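You operate a simulated robot arm through the tools that you are given. There is no shell and no other tool. Be economical: measure what you need, move in short steps, check, and stop when the job is done.

The job below is to be done with a simulated robot arm. You get a single attempt, and the scene is never put back.

TASK
Give the remote the battery with the latest year and wake it.
Fine: old one in the USED tin, cover shut, then press the green button.

It is judged by the outcome, as a careful person would: the job done as asked, and still so three seconds after it is handed in. It fails if anything else is knocked over, pushed out of place, dropped, spilled or broken. Lids that push on must go on centred and level and be pressed home; caps that screw on are set level and turned clockwise until they are tight.

THE ROBOT
A 6-joint arm with a two-finger parallel gripper, fixed in place. Base frame: the origin is at the foot of the arm, x ahead of it, y to its left, z up. Units: mm, rad, N and s.
With the tool pointing down near the work surface it reaches from about 260 to 680 mm from the base axis. Its first joint turns from -1.152 to 1.152 rad. Payload 2.9 kg.
The TCP is the grasp point between the finger pads, 30 mm short of the fingertips. In the tool frame z runs along the fingers and y along their closing line. The gripper opens to 110 mm. The fingers are 20 mm wide and 10 mm thick; the gripper's body (48 by 112 mm) begins 55 mm behind the TCP.
Orientation is that of the tool frame in the base frame, as a unit quaternion [w, x, y, z]. With the fingers straight down and closing along the base's y, the tool's x points along the base's -x, its y along +y and its z along -z.

THE INTERFACE
- The arm moves only by the tool apply_moves. Its argument "moves" is a list of rows, each a list of 7 numbers: the shift along the base's x, y, z in mm, then the turn, a rotation vector about the base's x, y, z in degrees, then the closure in counts, from 0 (fully open) to 255 (shut). In form: [[tx, ty, tz, wx, wy, wz, claw], ...]. A call has 1 to 10 rows; each row is the pose to reach, as a shift and turn from the pose commanded when the call began. A row lasts 0.2 s, in which the tool goes at most 50 mm and 0.15 rad; a call with a longer step from one row to the next is refused whole, and so is a gripper value outside its range. A pose out of reach is approached as far as the arm can. The call stops where the force on the tool passes 40 N (or 10 N more than at its start, if that is more) or the arm is blocked; 0.2 s more then pass. The fingers move at their own pace (about 108 mm/s each) and stop on an object; they squeeze with about 36 N. The grip force told is the motor's: it shows also when the fingers shut on nothing. Time passes only in rows, and 0.2 s behind the last, so rows that repeat a pose let the fingers close. It gives the time, the measured TCP pose, the force on the tool (base axes), the opening and the grip force at its end, in the units of the frame above (readings bear some noise), with the torque about the TCP (base axes, N m) and any sound that the robot's microphone picked up.
- Cameras (640 x 400 px; columns grow to the right, rows downward): "scene" is fixed at [77, 431, 1386.3]; the picture's right is [-0.76, -0.65, 0.00], its down [-0.36, 0.43, -0.83] and it looks along [0.54, -0.63, -0.56] (base axes); focal length 367 px, centre (320, 200). "wrist" rides on the gripper at [72, 17, -103] in the tool frame; the picture's right is [-0.23, 0.97, 0.00], its down [-0.76, -0.18, -0.62] and it looks along [-0.61, -0.14, 0.78] (tool axes); focal length 222 px, centre (320, 200). There is no depth. A picture from a camera that has moved, and an enlarged one, comes with that camera's place and axes in the base frame and with its lens.
- capture(camera): a new picture of that camera. It takes no simulated time.
- enlarge(camera, box): a new picture of the part [left, top, right, bottom] of that camera's present view, enlarged. It takes no simulated time.
- hand_in(): hands the job in; it is judged then, once.

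Go step by step. Nothing tells you positions but the pictures and the camera data: compare them with the known pose of the tool, close in by small moves and look again before you grip or let go. The budget is 120 turns and 76 pictures, counting those below and the enlarged ones. Unless the task says otherwise, let go and move clear before handing in, and close with one line.

The tools are called after "Call:" as name(argument=value, ...) on one line, values as JSON. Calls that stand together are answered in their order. apply_moves: Moves the arm, as the interface text tells. Its arguments: {"type":"object","properties":{"moves":{"type":"array"}},"required":["moves"]} The other tools are called the same way: capture (camera) takes a picture; enlarge (camera, box) takes an enlarged picture of a part of a camera's view; hand_in () hands the job in.

At the start:

```text
time: 0.0
tool_pos: [443.3, -95.2, 1080.3]
orientation: [0.0, 0.0, 1.0, 0.0]
wrist_force: [-0.6, -0.1, 0.2]
ft_torque: [0.01, 0.02, 0.0]
width: 110.2
gripper_force: 0.2
```

scene: 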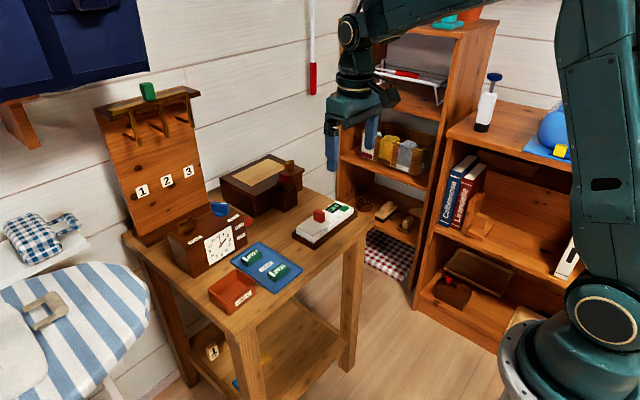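
wrist: 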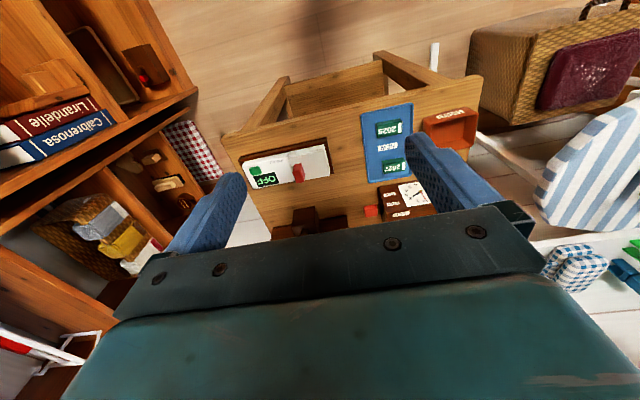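

I see a table with a remote (white, in a dark tray), a blue mat with two batteries, and a red-brown tin. I'll enlarge these first.

Call:
enlarge(camera="scene", box=[200, 180, 360, 320])

Call:
enlarge(camera="wrist", box=[220, 90, 490, 240])

```text
2.86 times, centred on (280, 250) of scene
camera zoom: at [77.0, 431.0, 1386.3], right [-0.76, -0.65, 0.0], down [-0.36, 0.43, -0.83], along [0.54, -0.63, -0.56], focal length 1048 px, centre (434, 57)
```

zoom: 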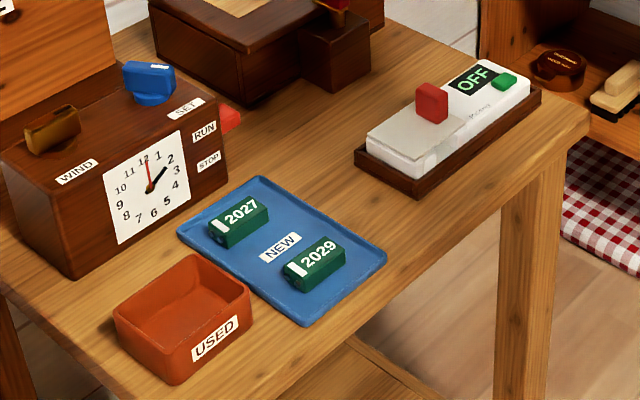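

```text
2.37 times, centred on (355, 165) of wrist
camera zoom: at [371.0, -79.6, 1184.4], right [0.23, 0.97, 0.0], down [0.76, -0.18, 0.62], along [0.61, -0.14, -0.78], focal length 526 px, centre (237, 283)
```

zoom: 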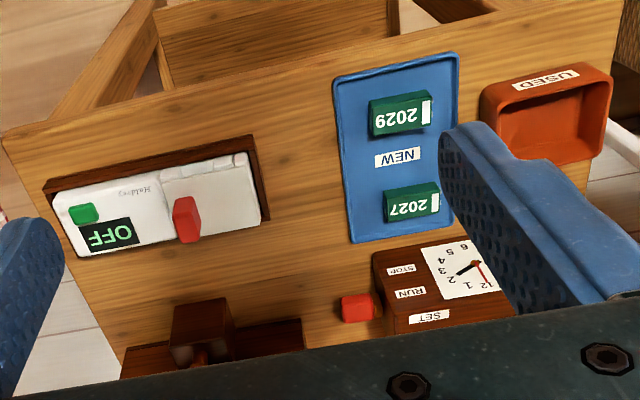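

The 2029 battery sits at about (561, 18, 758), the cover's knob at about (595, -171, 800) and the green button at about (576, -262, 787). I'll move above the remote to see how its cover works.

Call:
apply_moves(moves=[[25, -15, -30, 0, 0, 0, 0], [50, -30, -60, 0, 0, 0, 0], [75, -45, -90, 0, 0, 0, 0], [100, -60, -120, 0, 0, 0, 0], [117, -76, -150, 0, 0, 0, 0]])

Call:
capture(camera="wrist")

Call:
enlarge(camera="scene", box=[285, 190, 365, 250])

```text
time: 1.2
tool_pos: [560.4, -171.8, 930.1]
orientation: [0.0, 0.0, 1.0, -0.001]
wrist_force: [0.6, -0.3, -0.3]
ft_torque: [0.01, -0.01, -0.01]
width: 110.2
gripper_force: 0.1
```

```text
71 pictures are left
camera wrist: at [486.5, -155.8, 1033.1], right [0.23, 0.97, 0.0], down [0.76, -0.18, 0.62], along [0.61, -0.14, -0.78], focal length 222 px, centre (320, 200)
```

wrist: 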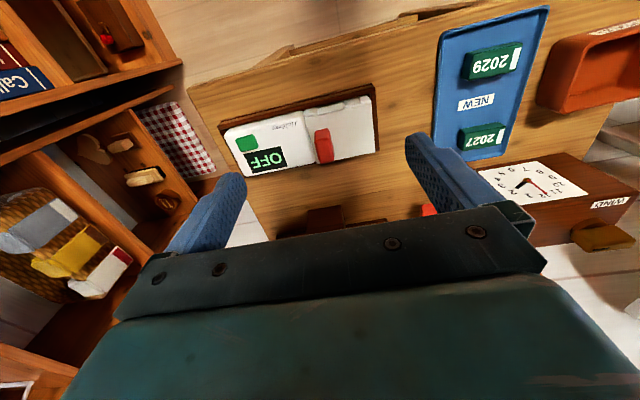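

```text
6.67 times, centred on (325, 220) of scene
camera zoom: at [77.0, 431.0, 1386.3], right [-0.76, -0.65, 0.0], down [-0.36, 0.43, -0.83], along [0.54, -0.63, -0.56], focal length 2444 px, centre (287, 67)
```

zoom: 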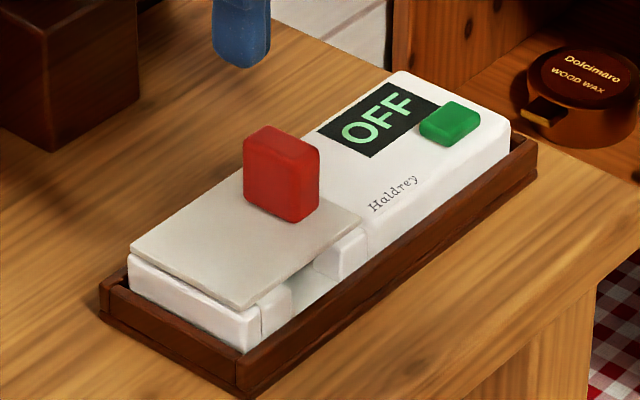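

Call:
enlarge(camera="wrist", box=[210, 80, 390, 190])

```text
3.56 times, centred on (300, 135) of wrist
camera zoom: at [486.5, -155.8, 1033.1], right [0.23, 0.97, 0.0], down [0.76, -0.18, 0.62], along [0.61, -0.14, -0.78], focal length 790 px, centre (391, 431)
```

zoom: 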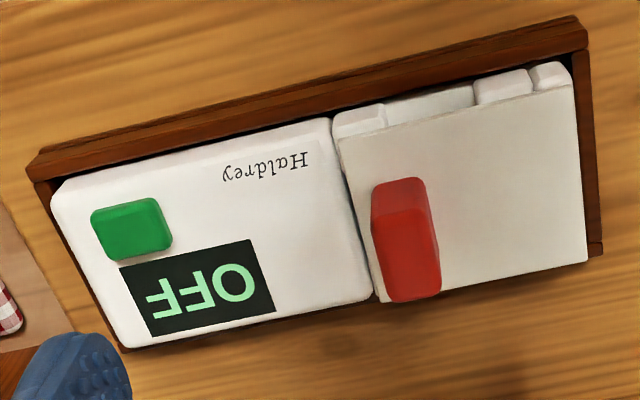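

The cover is a plate with its top at z≈781, spanning x 566–626 and y -191 to -117. The knob is at about (597, -176) with its top near 804. I'll come down over the knob with the fingers part open.

Call:
apply_moves(moves=[[18, -2, -30, 0, 0, 0, 116], [37, -4, -60, 0, 0, 0, 116], [37, -4, -80, 0, 0, 0, 116]])

Call:
capture(camera="wrist")

Call:
enlarge(camera="scene", box=[285, 160, 365, 250])

```text
time: 2.0
tool_pos: [595.9, -174.9, 851.3]
orientation: [0.001, 0.0, 1.0, 0.0]
wrist_force: [0.3, -1.0, -0.4]
ft_torque: [0.01, 0.02, 0.0]
width: 60.0
gripper_force: 0.0
```

```text
68 pictures are left
camera wrist: at [523.9, -158.8, 954.4], right [0.23, 0.97, 0.0], down [0.76, -0.18, 0.62], along [0.61, -0.14, -0.78], focal length 222 px, centre (320, 200)
```

wrist: 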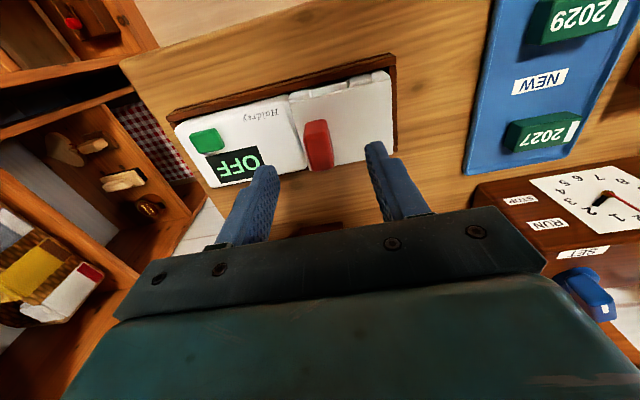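

```text
4.44 times, centred on (325, 205) of scene
camera zoom: at [77.0, 431.0, 1386.3], right [-0.76, -0.65, 0.0], down [-0.36, 0.43, -0.83], along [0.54, -0.63, -0.56], focal length 1630 px, centre (298, 178)
```

zoom: 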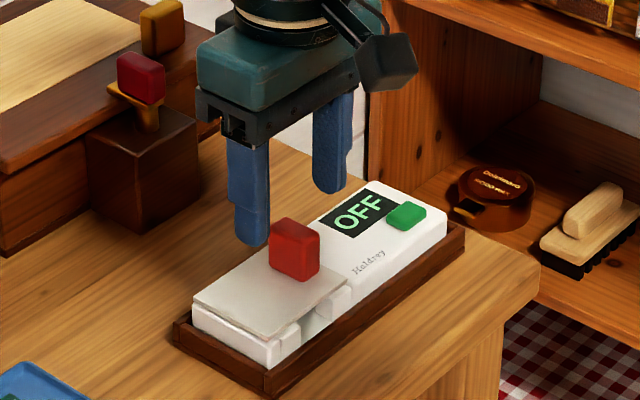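

The fingers straddle the knob, so I'll go down 34 mm and close.

Call:
apply_moves(moves=[[0, -1, -20, 0, 0, 0, 116], [0, -1, -34, 0, 0, 0, 116], [0, -1, -34, 0, 0, 0, 255], [0, -1, -34, 0, 0, 0, 255], [0, -1, -34, 0, 0, 0, 255]])

Call:
capture(camera="wrist")

Call:
enlarge(camera="scene", box=[285, 160, 365, 250])

```text
time: 3.2
tool_pos: [597.4, -175.9, 815.2]
orientation: [0.0, 0.0, 1.0, 0.0]
wrist_force: [0.8, 0.7, 0.4]
ft_torque: [0.01, 0.02, -0.03]
width: 17.2
gripper_force: 36.0
```

```text
66 pictures are left
camera wrist: at [524.9, -160.3, 919.7], right [0.23, 0.97, 0.0], down [0.76, -0.18, 0.62], along [0.61, -0.14, -0.78], focal length 222 px, centre (320, 200)
```

wrist: 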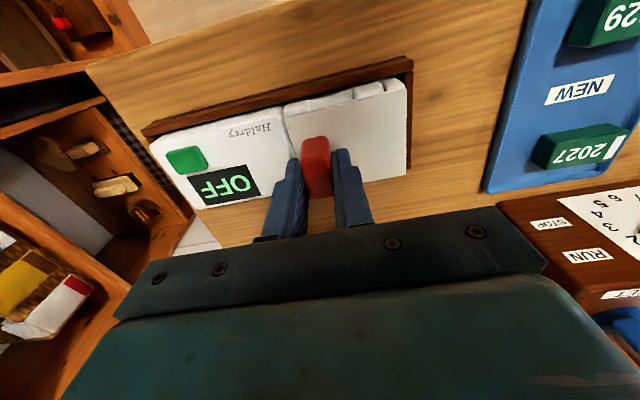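

```text
4.44 times, centred on (325, 205) of scene
camera zoom: at [77.0, 431.0, 1386.3], right [-0.76, -0.65, 0.0], down [-0.36, 0.43, -0.83], along [0.54, -0.63, -0.56], focal length 1630 px, centre (298, 178)
```

zoom: 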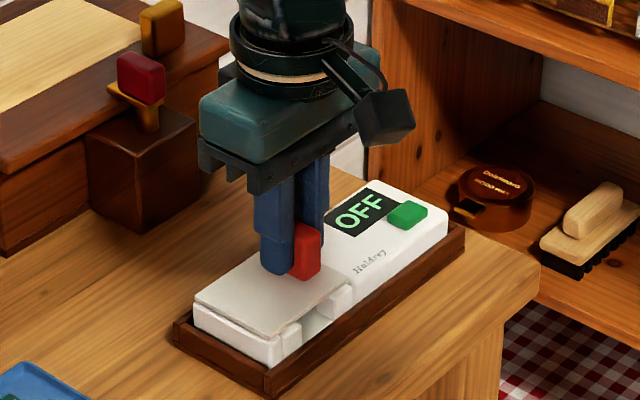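

The knob is held. I'll test with a tiny slide towards +y to learn how the cover opens.

Call:
apply_moves(moves=[[0, 2, 0, 0, 0, 0, 255], [0, 4, 0, 0, 0, 0, 255]])

```text
time: 3.8
tool_pos: [596.5, -172.3, 816.2]
orientation: [-0.001, 0.0, 1.0, 0.0]
wrist_force: [-1.7, -0.4, -0.6]
ft_torque: [-0.01, 0.01, -0.05]
width: 16.9
gripper_force: 36.0
```

Call:
apply_moves(moves=[[0, 4, 0, 0, 0, 0, 255], [0, 8, 0, 0, 0, 0, 255]])

Call:
enlarge(camera="scene", box=[285, 160, 365, 250])

```text
time: 4.4
tool_pos: [597.3, -165.1, 815.4]
orientation: [0.0, 0.0, 1.0, 0.0]
wrist_force: [-0.5, -0.2, -0.8]
ft_torque: [0.11, 0.0, -0.03]
width: 17.1
gripper_force: 35.4
```

```text
4.44 times, centred on (325, 205) of scene
camera zoom: at [77.0, 431.0, 1386.3], right [-0.76, -0.65, 0.0], down [-0.36, 0.43, -0.83], along [0.54, -0.63, -0.56], focal length 1630 px, centre (298, 178)
```

zoom: 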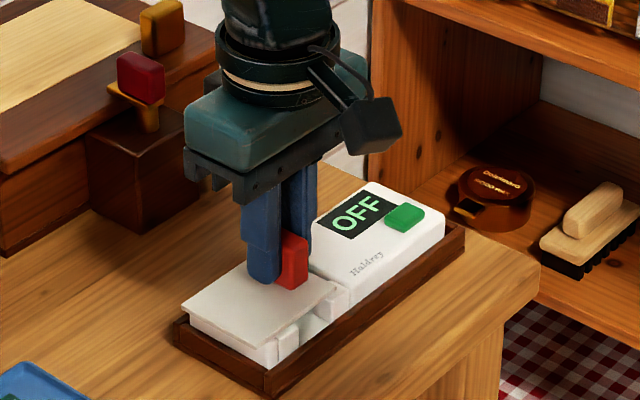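

The cover slides freely towards +y. I'll keep sliding it.

Call:
apply_moves(moves=[[0, 6, 0, 0, 0, 0, 255], [0, 12, 0, 0, 0, 0, 255], [0, 18, 0, 0, 0, 0, 255], [0, 24, 0, 0, 0, 0, 255]])

Call:
enlarge(camera="scene", box=[285, 160, 365, 250])

```text
time: 5.4
tool_pos: [597.1, -141.0, 816.7]
orientation: [0.001, -0.001, 1.0, 0.0]
wrist_force: [0.3, -0.8, -0.8]
ft_torque: [0.16, -0.01, 0.02]
width: 17.2
gripper_force: 36.4
```

```text
4.44 times, centred on (325, 205) of scene
camera zoom: at [77.0, 431.0, 1386.3], right [-0.76, -0.65, 0.0], down [-0.36, 0.43, -0.83], along [0.54, -0.63, -0.56], focal length 1630 px, centre (298, 178)
```

zoom: 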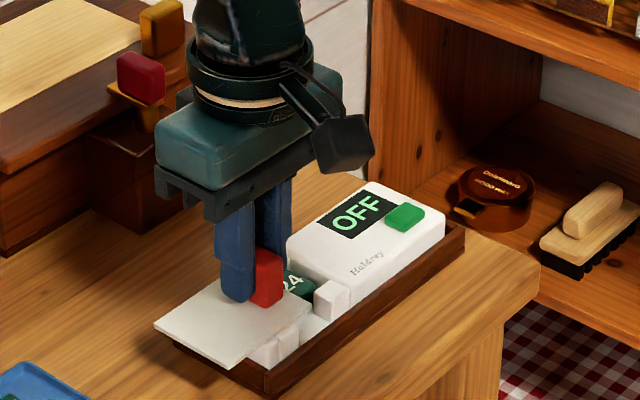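

Call:
apply_moves(moves=[[0, 7, 0, 0, 0, 0, 255], [0, 14, 0, 0, 0, 0, 255], [0, 21, 0, 0, 0, 0, 255], [0, 28, 0, 0, 0, 0, 255]])

Call:
enlarge(camera="scene", box=[285, 160, 365, 250])

Call:
capture(camera="wrist")

```text
time: 6.4
tool_pos: [597.1, -113.2, 817.0]
orientation: [0.0, 0.001, 1.0, 0.0]
wrist_force: [0.5, -3.3, -1.1]
ft_torque: [0.03, -0.03, 0.11]
width: 17.1
gripper_force: 35.9
```

```text
4.44 times, centred on (325, 205) of scene
camera zoom: at [77.0, 430.9, 1386.3], right [-0.76, -0.65, 0.0], down [-0.36, 0.43, -0.83], along [0.54, -0.63, -0.56], focal length 1630 px, centre (298, 178)
```

zoom: 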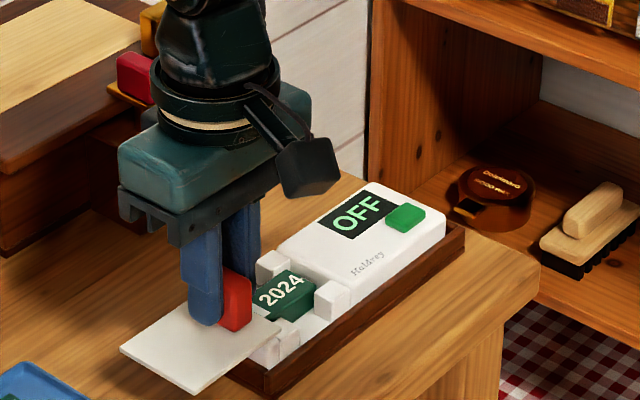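

```text
61 pictures are left
camera wrist: at [524.3, -96.6, 920.3], right [0.23, 0.97, 0.0], down [0.76, -0.18, 0.62], along [0.61, -0.14, -0.78], focal length 222 px, centre (320, 200)
```

wrist: 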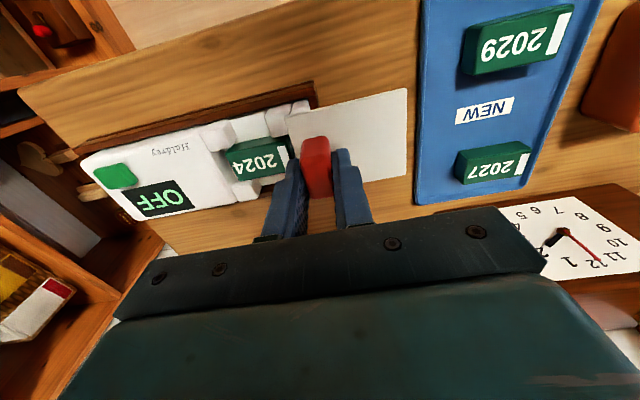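

The cover has exposed the 2024 battery, with its stripe at the +y end like the new ones. I'll slide a bit more to find the end stop.

Call:
apply_moves(moves=[[0, 3, 0, 0, 0, 0, 255], [0, 6, 0, 0, 0, 0, 255]])

Call:
enlarge(camera="scene", box=[285, 160, 365, 250])

```text
time: 7.0
tool_pos: [596.6, -109.0, 816.2]
orientation: [0.002, 0.004, 1.0, -0.002]
wrist_force: [1.2, -23.8, 0.0]
ft_torque: [-1.17, -0.06, 0.18]
width: 17.2
gripper_force: 36.0
```

```text
4.44 times, centred on (325, 205) of scene
camera zoom: at [77.1, 430.5, 1386.4], right [-0.76, -0.65, 0.0], down [-0.36, 0.43, -0.83], along [0.54, -0.63, -0.56], focal length 1630 px, centre (298, 178)
```

zoom: 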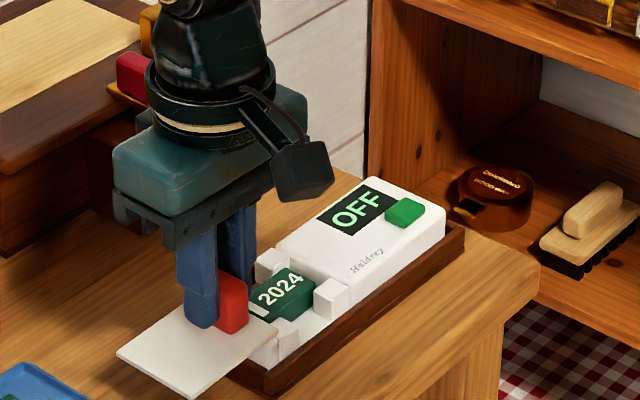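

The end stop is reached and the cover is captive. I'll relax the pull, open and rise.

Call:
apply_moves(moves=[[0, -3, 0, 0, 0, 0, 255], [0, -3, 0, 0, 0, 0, 150], [0, -3, 0, 0, 0, 0, 150], [0, -3, 30, 0, 0, 0, 150], [0, -20, 75, 0, 0, 0, 116]])

Call:
capture(camera="wrist")

Call:
enlarge(camera="scene", box=[285, 180, 365, 250])

```text
time: 8.2
tool_pos: [596.5, -125.2, 889.4]
orientation: [-0.001, -0.001, 1.0, -0.001]
wrist_force: [0.4, -0.6, 1.7]
ft_torque: [0.03, -0.01, 0.0]
width: 59.9
gripper_force: 0.1
```

```text
59 pictures are left
camera wrist: at [524.7, -108.8, 994.6], right [0.23, 0.97, 0.0], down [0.76, -0.18, 0.62], along [0.61, -0.14, -0.78], focal length 222 px, centre (320, 200)
```

wrist: 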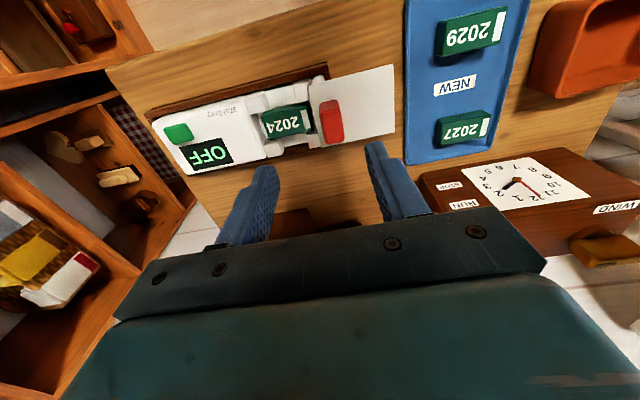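

```text
5.71 times, centred on (325, 215) of scene
camera zoom: at [77.0, 431.0, 1386.3], right [-0.76, -0.65, 0.0], down [-0.36, 0.43, -0.83], along [0.54, -0.63, -0.56], focal length 2095 px, centre (291, 114)
```

zoom: 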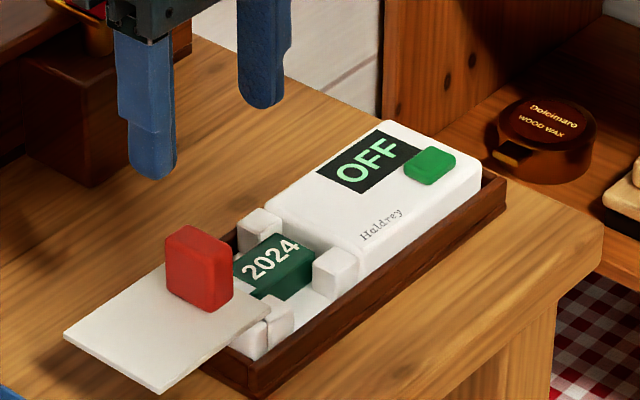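

The bay is open. Next I'll turn the gripper 90° so it closes along x, hovering over the old battery.

Call:
apply_moves(moves=[[0, -4, 0, 0, 0, 8.5, 116], [0, -8, 0, 0, 0, 17, 116], [0, -12, 0, 0, 0, 25.5, 116], [0, -16, 0, 0, 0, 34, 116], [0, -20, 0, 0, 0, 42.5, 116], [0, -24, 0, 0, 0, 51, 116], [0, -28, 0, 0, 0, 59.5, 116], [0, -32, 0, 0, 0, 68, 116], [0, -34, 0, 0, 0, 76.5, 116], [0, -34, 0, 0, 0, 85, 116]])

Call:
apply_moves(moves=[[0, 0, 0, 0, 0, 5, 116]])

Call:
capture(camera="wrist")

```text
time: 10.4
tool_pos: [598.2, -160.5, 891.0]
orientation: [0.0, -0.676, 0.737, 0.0]
wrist_force: [0.5, -0.3, 0.2]
ft_torque: [0.0, -0.02, -0.02]
width: 59.8
gripper_force: 0.0
```

```text
time: 10.8
tool_pos: [597.3, -159.2, 890.0]
orientation: [0.0, 0.708, -0.706, 0.001]
wrist_force: [-0.4, 0.1, 0.6]
ft_torque: [0.03, -0.03, -0.01]
width: 60.0
gripper_force: 0.0
```

```text
57 pictures are left
camera wrist: at [580.9, -233.9, 995.3], right [-0.97, 0.23, 0.0], down [0.18, 0.76, 0.62], along [0.14, 0.61, -0.78], focal length 222 px, centre (320, 200)
```

wrist: 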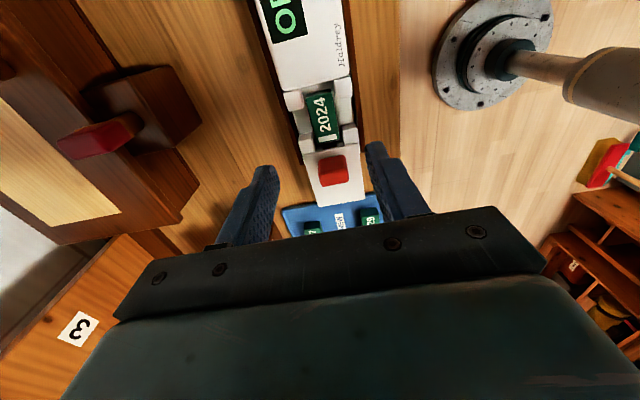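

Call:
enlarge(camera="wrist", box=[270, 70, 390, 150])

Call:
enlarge(camera="scene", box=[300, 205, 350, 240])

```text
5.00 times, centred on (330, 110) of wrist
camera zoom: at [580.9, -233.9, 995.3], right [-0.97, 0.23, 0.0], down [0.18, 0.76, 0.62], along [0.14, 0.61, -0.78], focal length 1111 px, centre (270, 650)
```

zoom: 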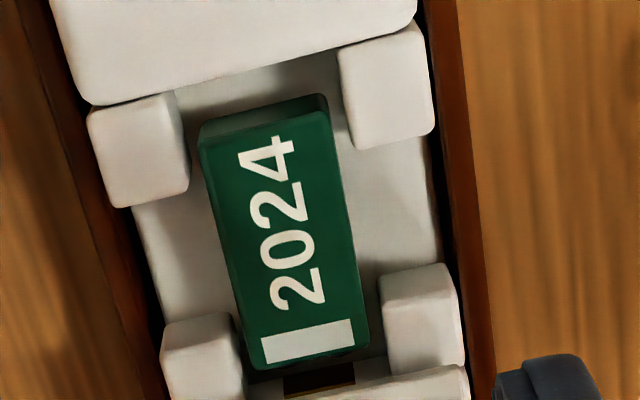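

```text
11.43 times, centred on (325, 222) of scene
camera zoom: at [77.0, 431.0, 1386.3], right [-0.76, -0.65, 0.0], down [-0.36, 0.43, -0.83], along [0.54, -0.63, -0.56], focal length 4190 px, centre (263, -57)
```

zoom: 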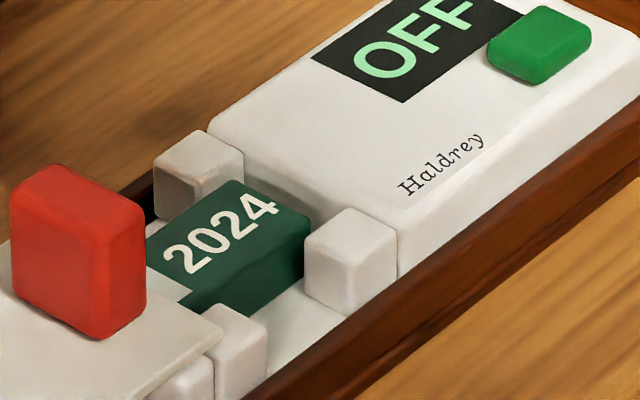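

The old battery's centre is about (595, -158), with its top at z≈773, and the gap between the corner blocks is about 30 mm. I'll lower partway and check alignment.

Call:
apply_moves(moves=[[-2, 1, -40, 0, 0, 0, 162], [-2, 1, -78, 0, 0, 0, 162]])

Call:
enlarge(camera="wrist", box=[230, 70, 430, 210])

Call:
enlarge(camera="scene", box=[290, 185, 350, 240])

```text
time: 11.4
tool_pos: [597.6, -157.3, 811.4]
orientation: [0.001, 0.707, -0.707, 0.0]
wrist_force: [0.2, 0.1, 0.0]
ft_torque: [-0.01, 0.01, 0.01]
width: 39.8
gripper_force: 0.0
```

```text
2.86 times, centred on (330, 140) of wrist
camera zoom: at [580.2, -230.8, 915.5], right [-0.97, 0.23, 0.0], down [0.18, 0.76, 0.62], along [0.14, 0.61, -0.78], focal length 635 px, centre (291, 371)
```

zoom: 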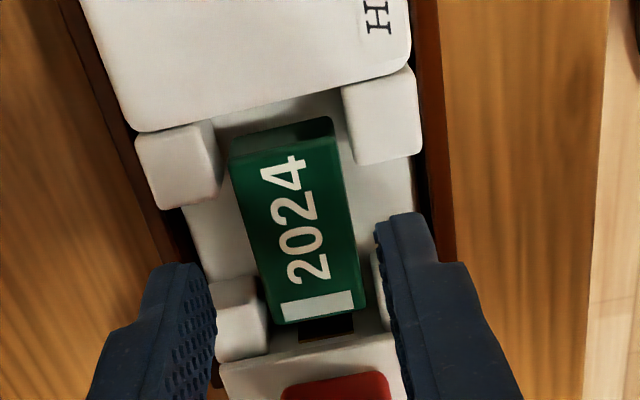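

```text
7.27 times, centred on (320, 212) of scene
camera zoom: at [77.0, 431.0, 1386.3], right [-0.76, -0.65, 0.0], down [-0.36, 0.43, -0.83], along [0.54, -0.63, -0.56], focal length 2666 px, centre (320, 109)
```

zoom: 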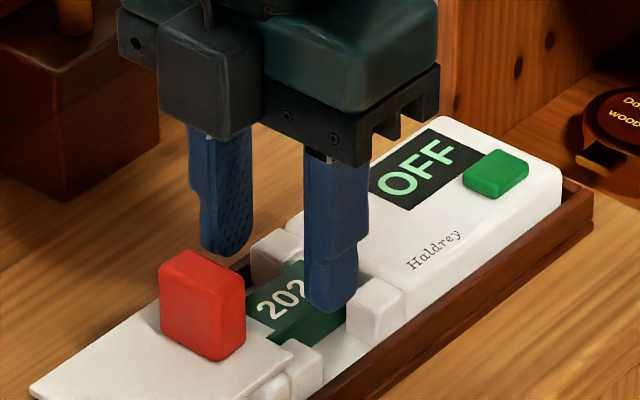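

Call:
apply_moves(moves=[[-2, -1, -10, 0, 0, 0, 162], [-2, -1, -20, 0, 0, 0, 162], [-2, -1, -20, 0, 0, 0, 162]])

Call:
enlarge(camera="wrist", box=[230, 70, 430, 210])

Call:
enlarge(camera="scene", box=[290, 185, 350, 240])

```text
time: 12.2
tool_pos: [593.3, -160.2, 792.6]
orientation: [0.001, -0.707, 0.708, 0.001]
wrist_force: [-0.8, 0.1, 0.5]
ft_torque: [-0.03, -0.03, 0.02]
width: 40.1
gripper_force: 0.1
```

```text
2.86 times, centred on (330, 140) of wrist
camera zoom: at [576.3, -232.8, 896.7], right [-0.97, 0.23, 0.0], down [0.18, 0.76, 0.62], along [0.14, 0.61, -0.78], focal length 635 px, centre (291, 371)
```

zoom: 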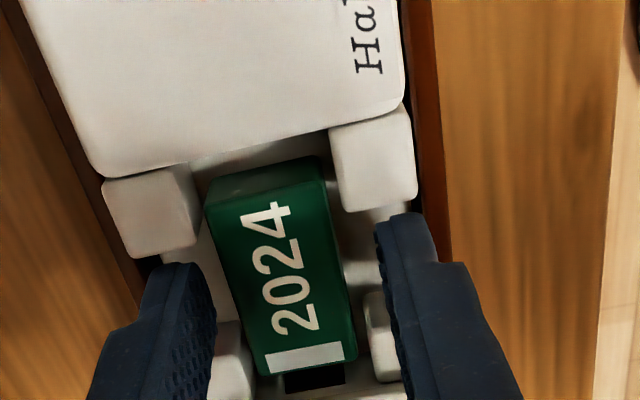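

```text
7.27 times, centred on (320, 212) of scene
camera zoom: at [77.0, 431.0, 1386.3], right [-0.76, -0.65, 0.0], down [-0.36, 0.43, -0.83], along [0.54, -0.63, -0.56], focal length 2666 px, centre (320, 109)
```

zoom: 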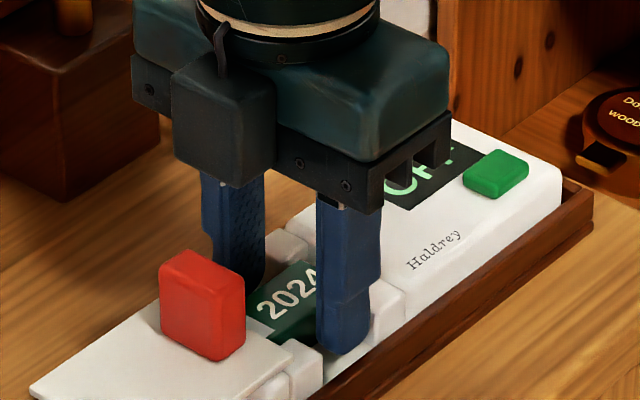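

The fingers are beside the battery, between the blocks. I'll close on it.

Call:
apply_moves(moves=[[0, 0, -1, 0, 0, 0, 255], [0, 0, -1, 0, 0, 0, 255], [0, 0, -1, 0, 0, 0, 255]])

Call:
apply_moves(moves=[[0, 0, 5, 0, 0, 0, 255], [0, 0, 15, 0, 0, 0, 255], [0, 0, 40, 0, 0, 0, 255], [0, 0, 80, 0, 0, 0, 255], [0, 0, 100, 0, 0, 0, 255]])

Call:
capture(camera="wrist")

Call:
enlarge(camera="scene", box=[200, 130, 360, 320])

```text
time: 13.0
tool_pos: [594.8, -158.9, 794.3]
orientation: [-0.001, 0.707, -0.707, 0.0]
wrist_force: [0.1, 0.4, 4.4]
ft_torque: [0.07, 0.04, -0.03]
width: 24.7
gripper_force: 36.2
```

```text
time: 14.2
tool_pos: [593.2, -162.0, 895.5]
orientation: [0.0, -0.707, 0.707, 0.0]
wrist_force: [0.4, -0.7, -0.4]
ft_torque: [0.0, -0.02, -0.03]
width: 24.8
gripper_force: 36.5
```

```text
50 pictures are left
camera wrist: at [576.0, -234.6, 1000.1], right [-0.97, 0.23, 0.0], down [0.18, 0.76, 0.62], along [0.14, 0.61, -0.78], focal length 222 px, centre (320, 200)
```

wrist: 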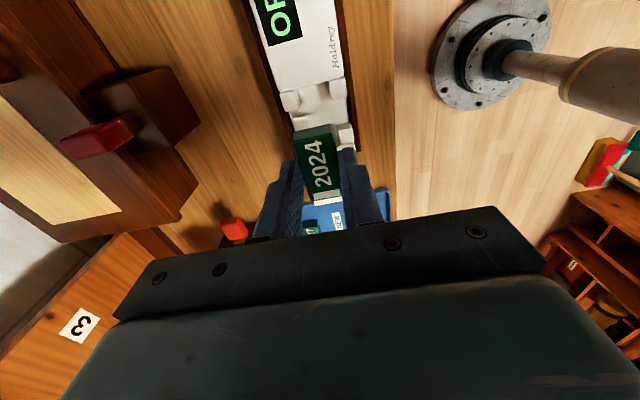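

```text
2.11 times, centred on (280, 225) of scene
camera zoom: at [77.0, 431.0, 1386.3], right [-0.76, -0.65, 0.0], down [-0.36, 0.43, -0.83], along [0.54, -0.63, -0.56], focal length 772 px, centre (404, 147)
```

zoom: 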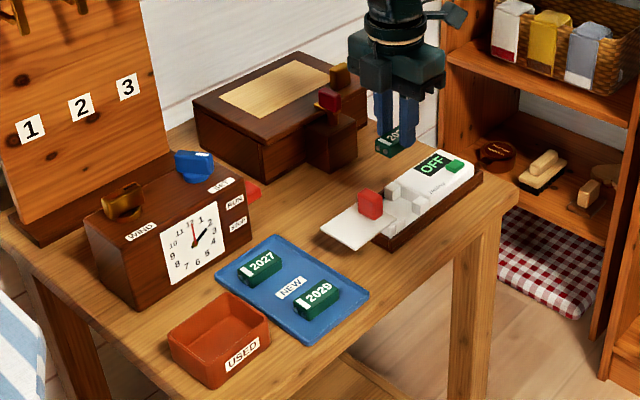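

The 2024 battery is out. The USED tin is around (580, 126). I'll carry the battery over near it and look.

Call:
apply_moves(moves=[[-2, 45, 0, 0, 0, 0, 255], [-4, 90, 0, 0, 0, 0, 255], [-6, 135, 0, 0, 0, 0, 255], [-8, 180, 0, 0, 0, 0, 255], [-10, 225, 0, 0, 0, 0, 255], [-12, 260, 0, 0, 0, 0, 255]])

Call:
capture(camera="wrist")

Call:
enlarge(camera="scene", box=[180, 190, 320, 330])

```text
time: 15.6
tool_pos: [581.2, 96.9, 893.7]
orientation: [0.0, -0.707, 0.707, 0.001]
wrist_force: [0.3, 0.7, -0.6]
ft_torque: [-0.03, 0.04, 0.03]
width: 24.8
gripper_force: 36.3
```

```text
48 pictures are left
camera wrist: at [564.4, 24.1, 997.2], right [-0.97, 0.23, 0.0], down [0.18, 0.76, 0.62], along [0.14, 0.61, -0.78], focal length 222 px, centre (320, 200)
```

wrist: 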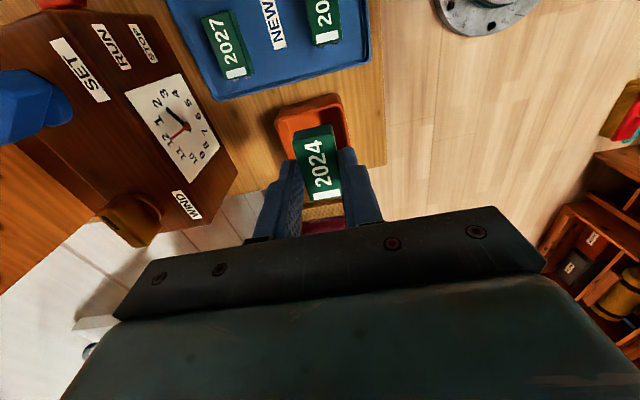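

```text
2.86 times, centred on (250, 260) of scene
camera zoom: at [77.0, 431.0, 1386.3], right [-0.76, -0.65, 0.0], down [-0.36, 0.43, -0.83], along [0.54, -0.63, -0.56], focal length 1048 px, centre (520, 29)
```

zoom: 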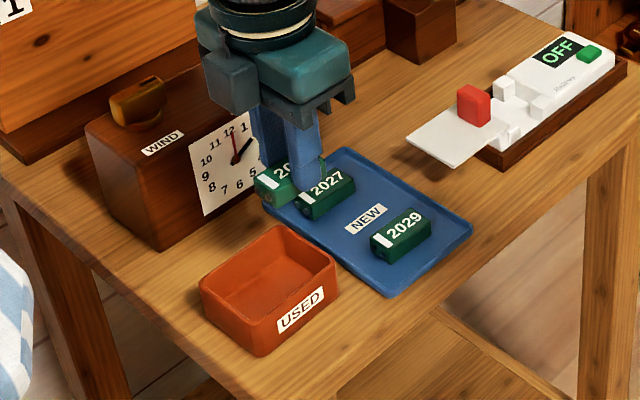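

The tin's rim spans about x 557–626 and y 85–167, at z≈778. I'll centre over (592, 126), lower to just above the rim and check.

Call:
apply_moves(moves=[[11, 28, 0, 0, 0, 0, 255], [11, 28, -40, 0, 0, 0, 255], [11, 28, -70, 0, 0, 0, 255]])

Call:
enlarge(camera="wrist", box=[220, 60, 440, 220])

Call:
enlarge(camera="scene", box=[210, 230, 290, 320])

```text
time: 16.4
tool_pos: [590.2, 124.2, 822.6]
orientation: [0.0, 0.707, -0.707, 0.0]
wrist_force: [-0.1, -0.6, -0.9]
ft_torque: [0.04, 0.01, 0.01]
width: 25.1
gripper_force: 36.1
```

```text
2.50 times, centred on (330, 140) of wrist
camera zoom: at [572.7, 52.1, 926.7], right [-0.97, 0.23, 0.0], down [0.18, 0.76, 0.62], along [0.14, 0.61, -0.78], focal length 555 px, centre (295, 350)
```

zoom: 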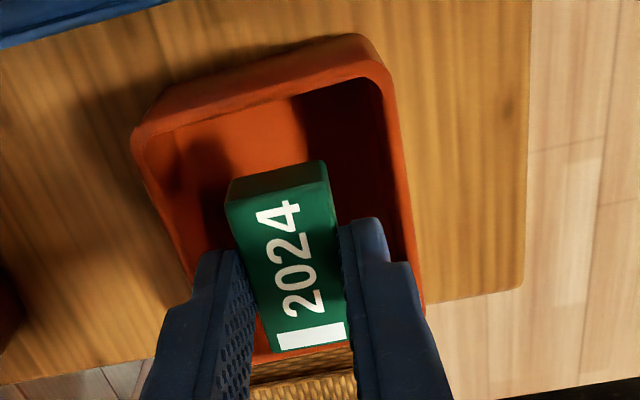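

```text
4.44 times, centred on (250, 275) of scene
camera zoom: at [77.0, 431.0, 1386.3], right [-0.76, -0.65, 0.0], down [-0.36, 0.43, -0.83], along [0.54, -0.63, -0.56], focal length 1630 px, centre (631, -133)
```

zoom: 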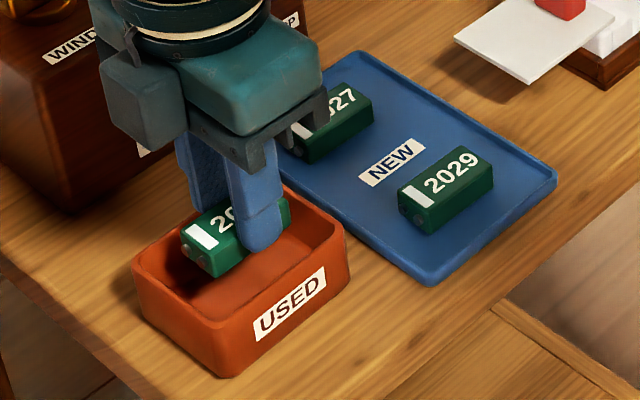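

The battery is well centred over the tin. I'll lower it gently until it touches.

Call:
apply_moves(moves=[[0, 0, -15, 0, 0, 0, 255], [0, 0, -28, 0, 0, 0, 255], [0, 0, -35, 0, 0, 0, 255], [0, 0, -38, 0, 0, 0, 255]])

Call:
enlarge(camera="scene", box=[210, 230, 290, 320])

```text
time: 17.4
tool_pos: [591.8, 128.6, 785.4]
orientation: [0.0, -0.707, 0.707, -0.001]
wrist_force: [-0.2, -0.2, -0.2]
ft_torque: [-0.01, 0.01, -0.02]
width: 24.9
gripper_force: 36.3
```

```text
4.44 times, centred on (250, 275) of scene
camera zoom: at [77.0, 431.0, 1386.3], right [-0.76, -0.65, 0.0], down [-0.36, 0.43, -0.83], along [0.54, -0.63, -0.56], focal length 1630 px, centre (631, -133)
```

zoom: 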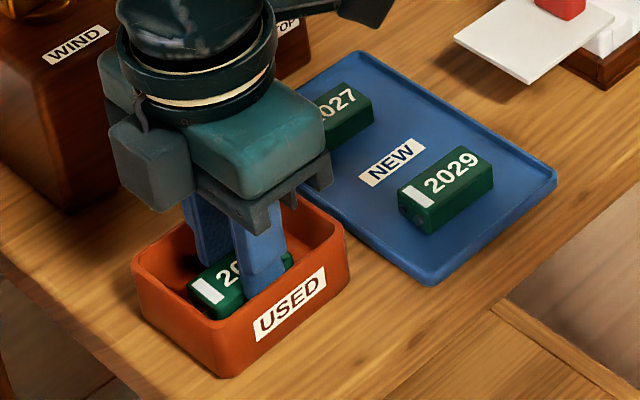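

Call:
apply_moves(moves=[[0, 0, -2, 0, 0, 0, 255], [0, 0, -4, 0, 0, 0, 255]])

```text
time: 18.0
tool_pos: [592.6, 127.0, 783.5]
orientation: [0.002, -0.707, 0.707, -0.002]
wrist_force: [-7.3, -1.7, 26.3]
ft_torque: [-0.02, 0.23, 0.02]
width: 24.8
gripper_force: 36.5
```

It touched the floor. I'll ease up, open slightly and rise.

Call:
apply_moves(moves=[[0, 0, 3, 0, 0, 0, 255], [0, 0, 3, 0, 0, 0, 185], [0, 0, 3, 0, 0, 0, 185], [0, 0, 25, 0, 0, 0, 185], [0, 0, 60, 0, 0, 0, 185], [0, 0, 105, 0, 0, 0, 185]])

Call:
enlarge(camera="scene", box=[210, 220, 310, 320])

```text
time: 19.4
tool_pos: [592.4, 127.1, 887.7]
orientation: [0.001, 0.707, -0.707, 0.0]
wrist_force: [0.2, 0.1, 0.0]
ft_torque: [0.0, -0.01, -0.03]
width: 30.2
gripper_force: 0.0
```

```text
4.00 times, centred on (260, 270) of scene
camera zoom: at [77.0, 431.0, 1386.3], right [-0.76, -0.65, 0.0], down [-0.36, 0.43, -0.83], along [0.54, -0.63, -0.56], focal length 1467 px, centre (560, -80)
```

zoom: 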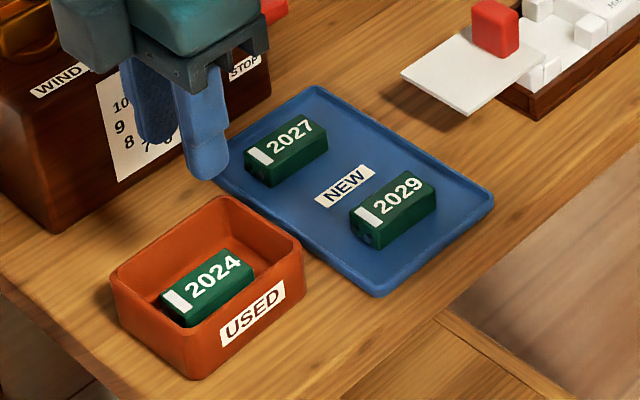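

The old battery is in the USED tin. Next is the 2029 battery near (561, 18).

Call:
apply_moves(moves=[[-10, -40, 0, 0, 0, 0, 162], [-20, -80, 0, 0, 0, 0, 162], [-31, -109, 0, 0, 0, 0, 162], [-31, -109, -40, 0, 0, 0, 162]])

Call:
enlarge(camera="wrist", box=[220, 60, 440, 220])

Call:
enlarge(camera="scene", box=[240, 210, 320, 300])

```text
time: 20.4
tool_pos: [562.0, 17.7, 846.0]
orientation: [-0.001, 0.707, -0.707, 0.0]
wrist_force: [-0.7, -0.6, -0.4]
ft_torque: [-0.02, 0.0, 0.03]
width: 40.2
gripper_force: 0.0
```

```text
2.50 times, centred on (330, 140) of wrist
camera zoom: at [545.0, -55.4, 949.8], right [-0.97, 0.23, 0.0], down [0.18, 0.76, 0.62], along [0.14, 0.61, -0.78], focal length 555 px, centre (295, 350)
```

zoom: 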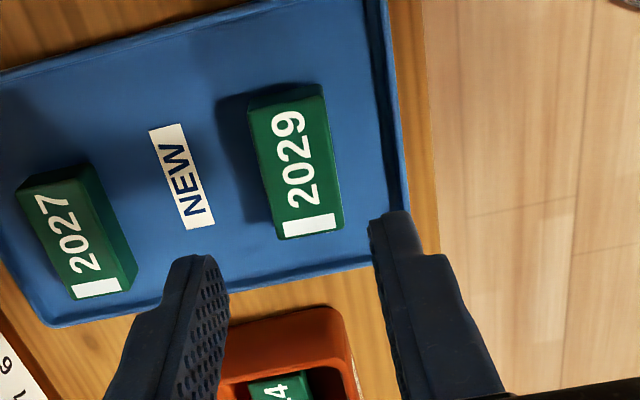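

```text
4.44 times, centred on (280, 255) of scene
camera zoom: at [77.0, 431.0, 1386.3], right [-0.76, -0.65, 0.0], down [-0.36, 0.43, -0.83], along [0.54, -0.63, -0.56], focal length 1630 px, centre (498, -44)
```

zoom: 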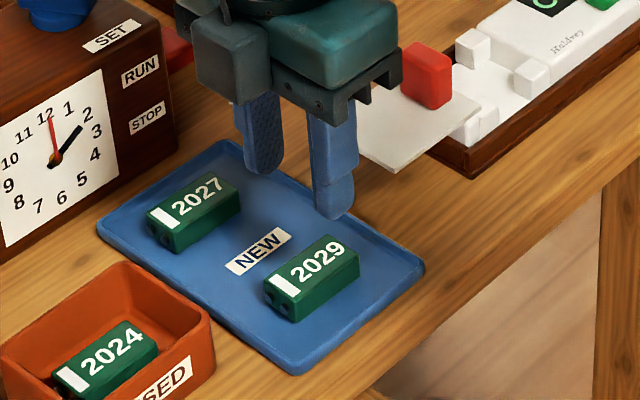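

The 2029 battery is at about (561, 16), aligned with y. I'll lower around it in stages.

Call:
apply_moves(moves=[[-1, -2, -30, 0, 0, 0, 162], [-1, -2, -52, 0, 0, 0, 162], [-1, -2, -62, 0, 0, 0, 162]])

Call:
enlarge(camera="wrist", box=[220, 60, 440, 220])

Call:
enlarge(camera="scene", box=[240, 210, 320, 300])

```text
time: 21.2
tool_pos: [559.5, 16.1, 783.8]
orientation: [-0.001, 0.708, -0.706, -0.001]
wrist_force: [-0.8, 0.0, 0.3]
ft_torque: [-0.01, -0.02, 0.01]
width: 40.0
gripper_force: 0.1
```

```text
2.50 times, centred on (330, 140) of wrist
camera zoom: at [542.1, -57.0, 887.6], right [-0.97, 0.23, 0.0], down [0.18, 0.76, 0.62], along [0.14, 0.61, -0.78], focal length 555 px, centre (295, 350)
```

zoom: 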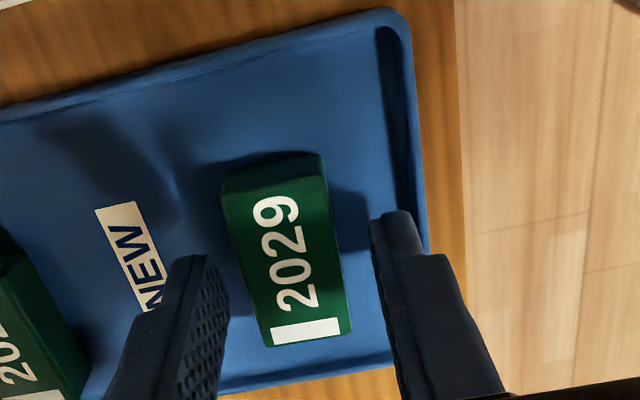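

```text
4.44 times, centred on (280, 255) of scene
camera zoom: at [77.0, 431.0, 1386.3], right [-0.76, -0.65, 0.0], down [-0.36, 0.43, -0.83], along [0.54, -0.63, -0.56], focal length 1630 px, centre (498, -44)
```

zoom: 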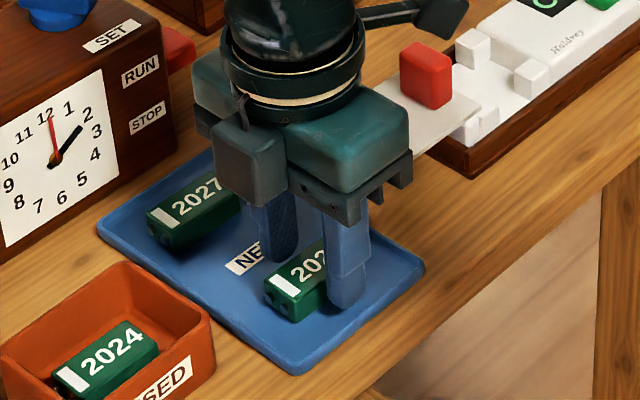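

The battery sits between the fingers exactly as the old one did. I'll close and lift.

Call:
apply_moves(moves=[[0, 0, 0, 0, 0, 0, 255], [0, 0, 0, 0, 0, 0, 255], [0, 0, 0, 0, 0, 0, 255], [0, 0, 15, 0, 0, 0, 255], [0, 0, 50, 0, 0, 0, 255], [0, 0, 90, 0, 0, 0, 255], [0, 0, 112, 0, 0, 0, 255]])

Call:
enlarge(camera="wrist", box=[220, 60, 440, 220])

```text
time: 22.8
tool_pos: [560.5, 17.6, 897.3]
orientation: [0.001, 0.707, -0.707, -0.001]
wrist_force: [0.5, 0.4, -1.0]
ft_torque: [-0.01, -0.01, -0.01]
width: 25.0
gripper_force: 35.6
```

```text
2.50 times, centred on (330, 140) of wrist
camera zoom: at [543.8, -56.1, 1001.0], right [-0.97, 0.23, 0.0], down [0.18, 0.76, 0.62], along [0.14, 0.61, -0.78], focal length 555 px, centre (295, 350)
```

zoom: 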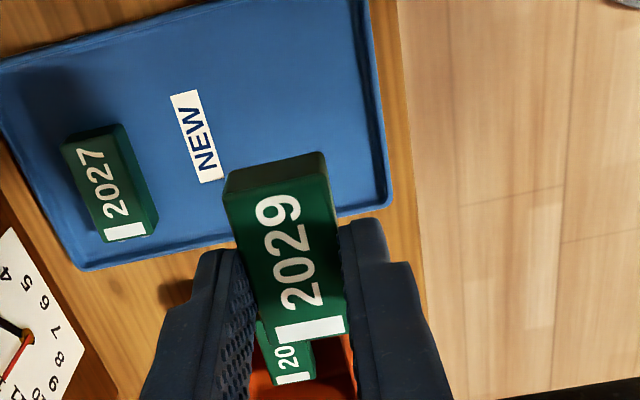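

The 2029 battery is held with its stripe towards +y, as required. I'll carry it over the bay.

Call:
apply_moves(moves=[[8, -40, 0, 0, 0, 0, 255], [16, -80, 0, 0, 0, 0, 255], [24, -120, 0, 0, 0, 0, 255], [30, -160, 0, 0, 0, 0, 255], [34, -176.5, 0, 0, 0, 0, 255], [34, -176.5, -40, 0, 0, 0, 255], [34, -176.5, -72, 0, 0, 0, 255], [34, -176.5, -72, 0, 0, 0, 255]])

Call:
enlarge(camera="wrist", box=[220, 60, 440, 220])

Call:
enlarge(camera="scene", box=[285, 180, 365, 250])

```text
time: 24.6
tool_pos: [594.2, -158.3, 819.8]
orientation: [0.0, -0.707, 0.707, 0.0]
wrist_force: [0.6, -0.3, -0.1]
ft_torque: [0.01, 0.04, 0.0]
width: 24.8
gripper_force: 35.5
```

```text
2.50 times, centred on (330, 140) of wrist
camera zoom: at [578.6, -231.7, 923.5], right [-0.97, 0.23, 0.0], down [0.18, 0.76, 0.62], along [0.14, 0.61, -0.78], focal length 555 px, centre (295, 350)
```

zoom: 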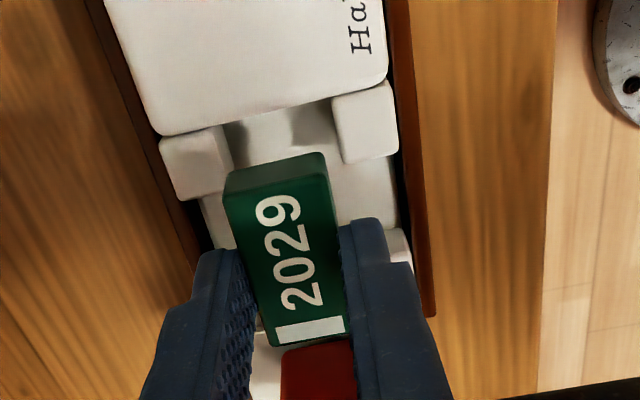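

```text
5.71 times, centred on (325, 215) of scene
camera zoom: at [77.0, 431.0, 1386.3], right [-0.76, -0.65, 0.0], down [-0.36, 0.43, -0.83], along [0.54, -0.63, -0.56], focal length 2095 px, centre (291, 114)
```

zoom: 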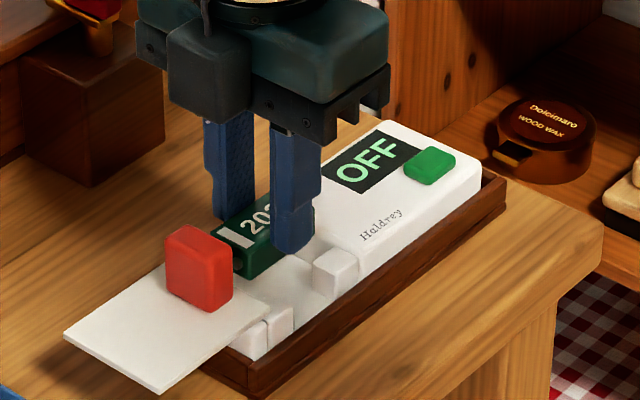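

Alignment matches the pick pose to about 1 mm. I'll make a small correction and lower with checks.

Call:
apply_moves(moves=[[-1, 0.5, -6, 0, 0, 0, 255], [-1, 0.5, -12, 0, 0, 0, 255], [-1, 0.5, -18, 0, 0, 0, 255], [-1, 0.5, -23, 0, 0, 0, 255]])

Call:
enlarge(camera="wrist", box=[220, 60, 440, 220])

Call:
enlarge(camera="scene", box=[285, 180, 365, 250])

```text
time: 25.6
tool_pos: [593.8, -158.0, 798.4]
orientation: [0.0, 0.707, -0.707, 0.001]
wrist_force: [0.5, -0.2, -0.5]
ft_torque: [-0.01, 0.04, 0.02]
width: 24.6
gripper_force: 35.4
```

```text
2.50 times, centred on (330, 140) of wrist
camera zoom: at [577.2, -231.7, 903.1], right [-0.97, 0.23, 0.0], down [0.18, 0.76, 0.62], along [0.14, 0.61, -0.78], focal length 555 px, centre (295, 350)
```

zoom: 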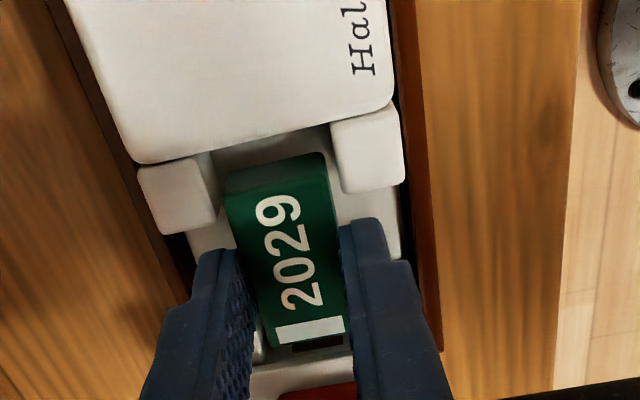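

```text
5.71 times, centred on (325, 215) of scene
camera zoom: at [77.0, 431.0, 1386.3], right [-0.76, -0.65, 0.0], down [-0.36, 0.43, -0.83], along [0.54, -0.63, -0.56], focal length 2095 px, centre (291, 114)
```

zoom: 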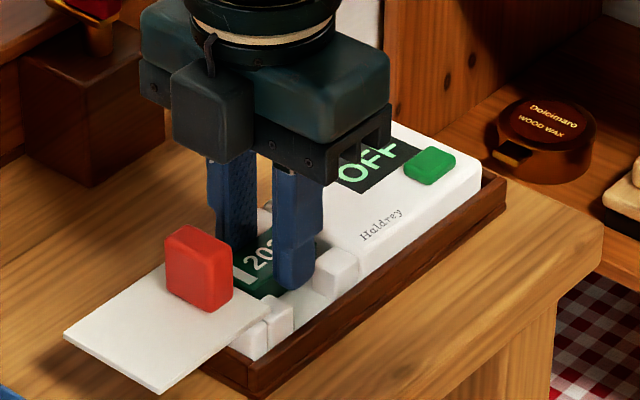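

Call:
apply_moves(moves=[[0, 0, -2, 0, 0, 0, 255], [0, 0, -4, 0, 0, 0, 255], [0, 0, -6, 0, 0, 0, 255]])

```text
time: 26.4
tool_pos: [594.2, -159.3, 793.1]
orientation: [0.0, -0.707, 0.707, 0.0]
wrist_force: [-0.3, 0.2, -0.6]
ft_torque: [0.01, 0.01, -0.03]
width: 25.1
gripper_force: 36.7
```

Call:
apply_moves(moves=[[0, 0, -1.5, 0, 0, 0, 255], [0, 0, -3, 0, 0, 0, 255]])

Call:
enlarge(camera="wrist", box=[220, 60, 440, 220])

```text
time: 27.0
tool_pos: [594.8, -160.2, 793.6]
orientation: [0.0, 0.707, -0.707, 0.003]
wrist_force: [-3.7, -0.3, 17.0]
ft_torque: [0.03, 0.2, 0.0]
width: 24.6
gripper_force: 36.1
```

```text
2.50 times, centred on (330, 140) of wrist
camera zoom: at [577.5, -232.8, 897.5], right [-0.97, 0.23, 0.0], down [0.18, 0.76, 0.62], along [0.14, 0.61, -0.78], focal length 555 px, centre (295, 350)
```

zoom: 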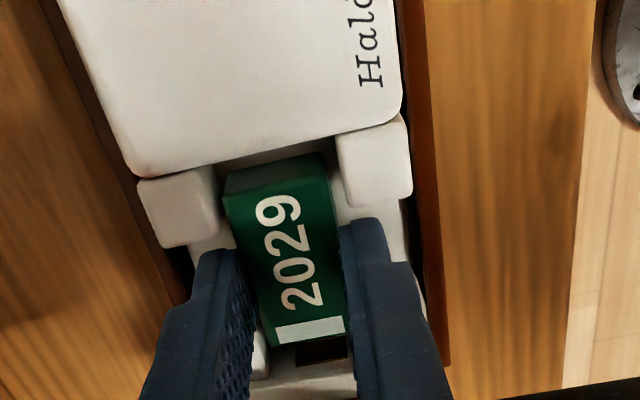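

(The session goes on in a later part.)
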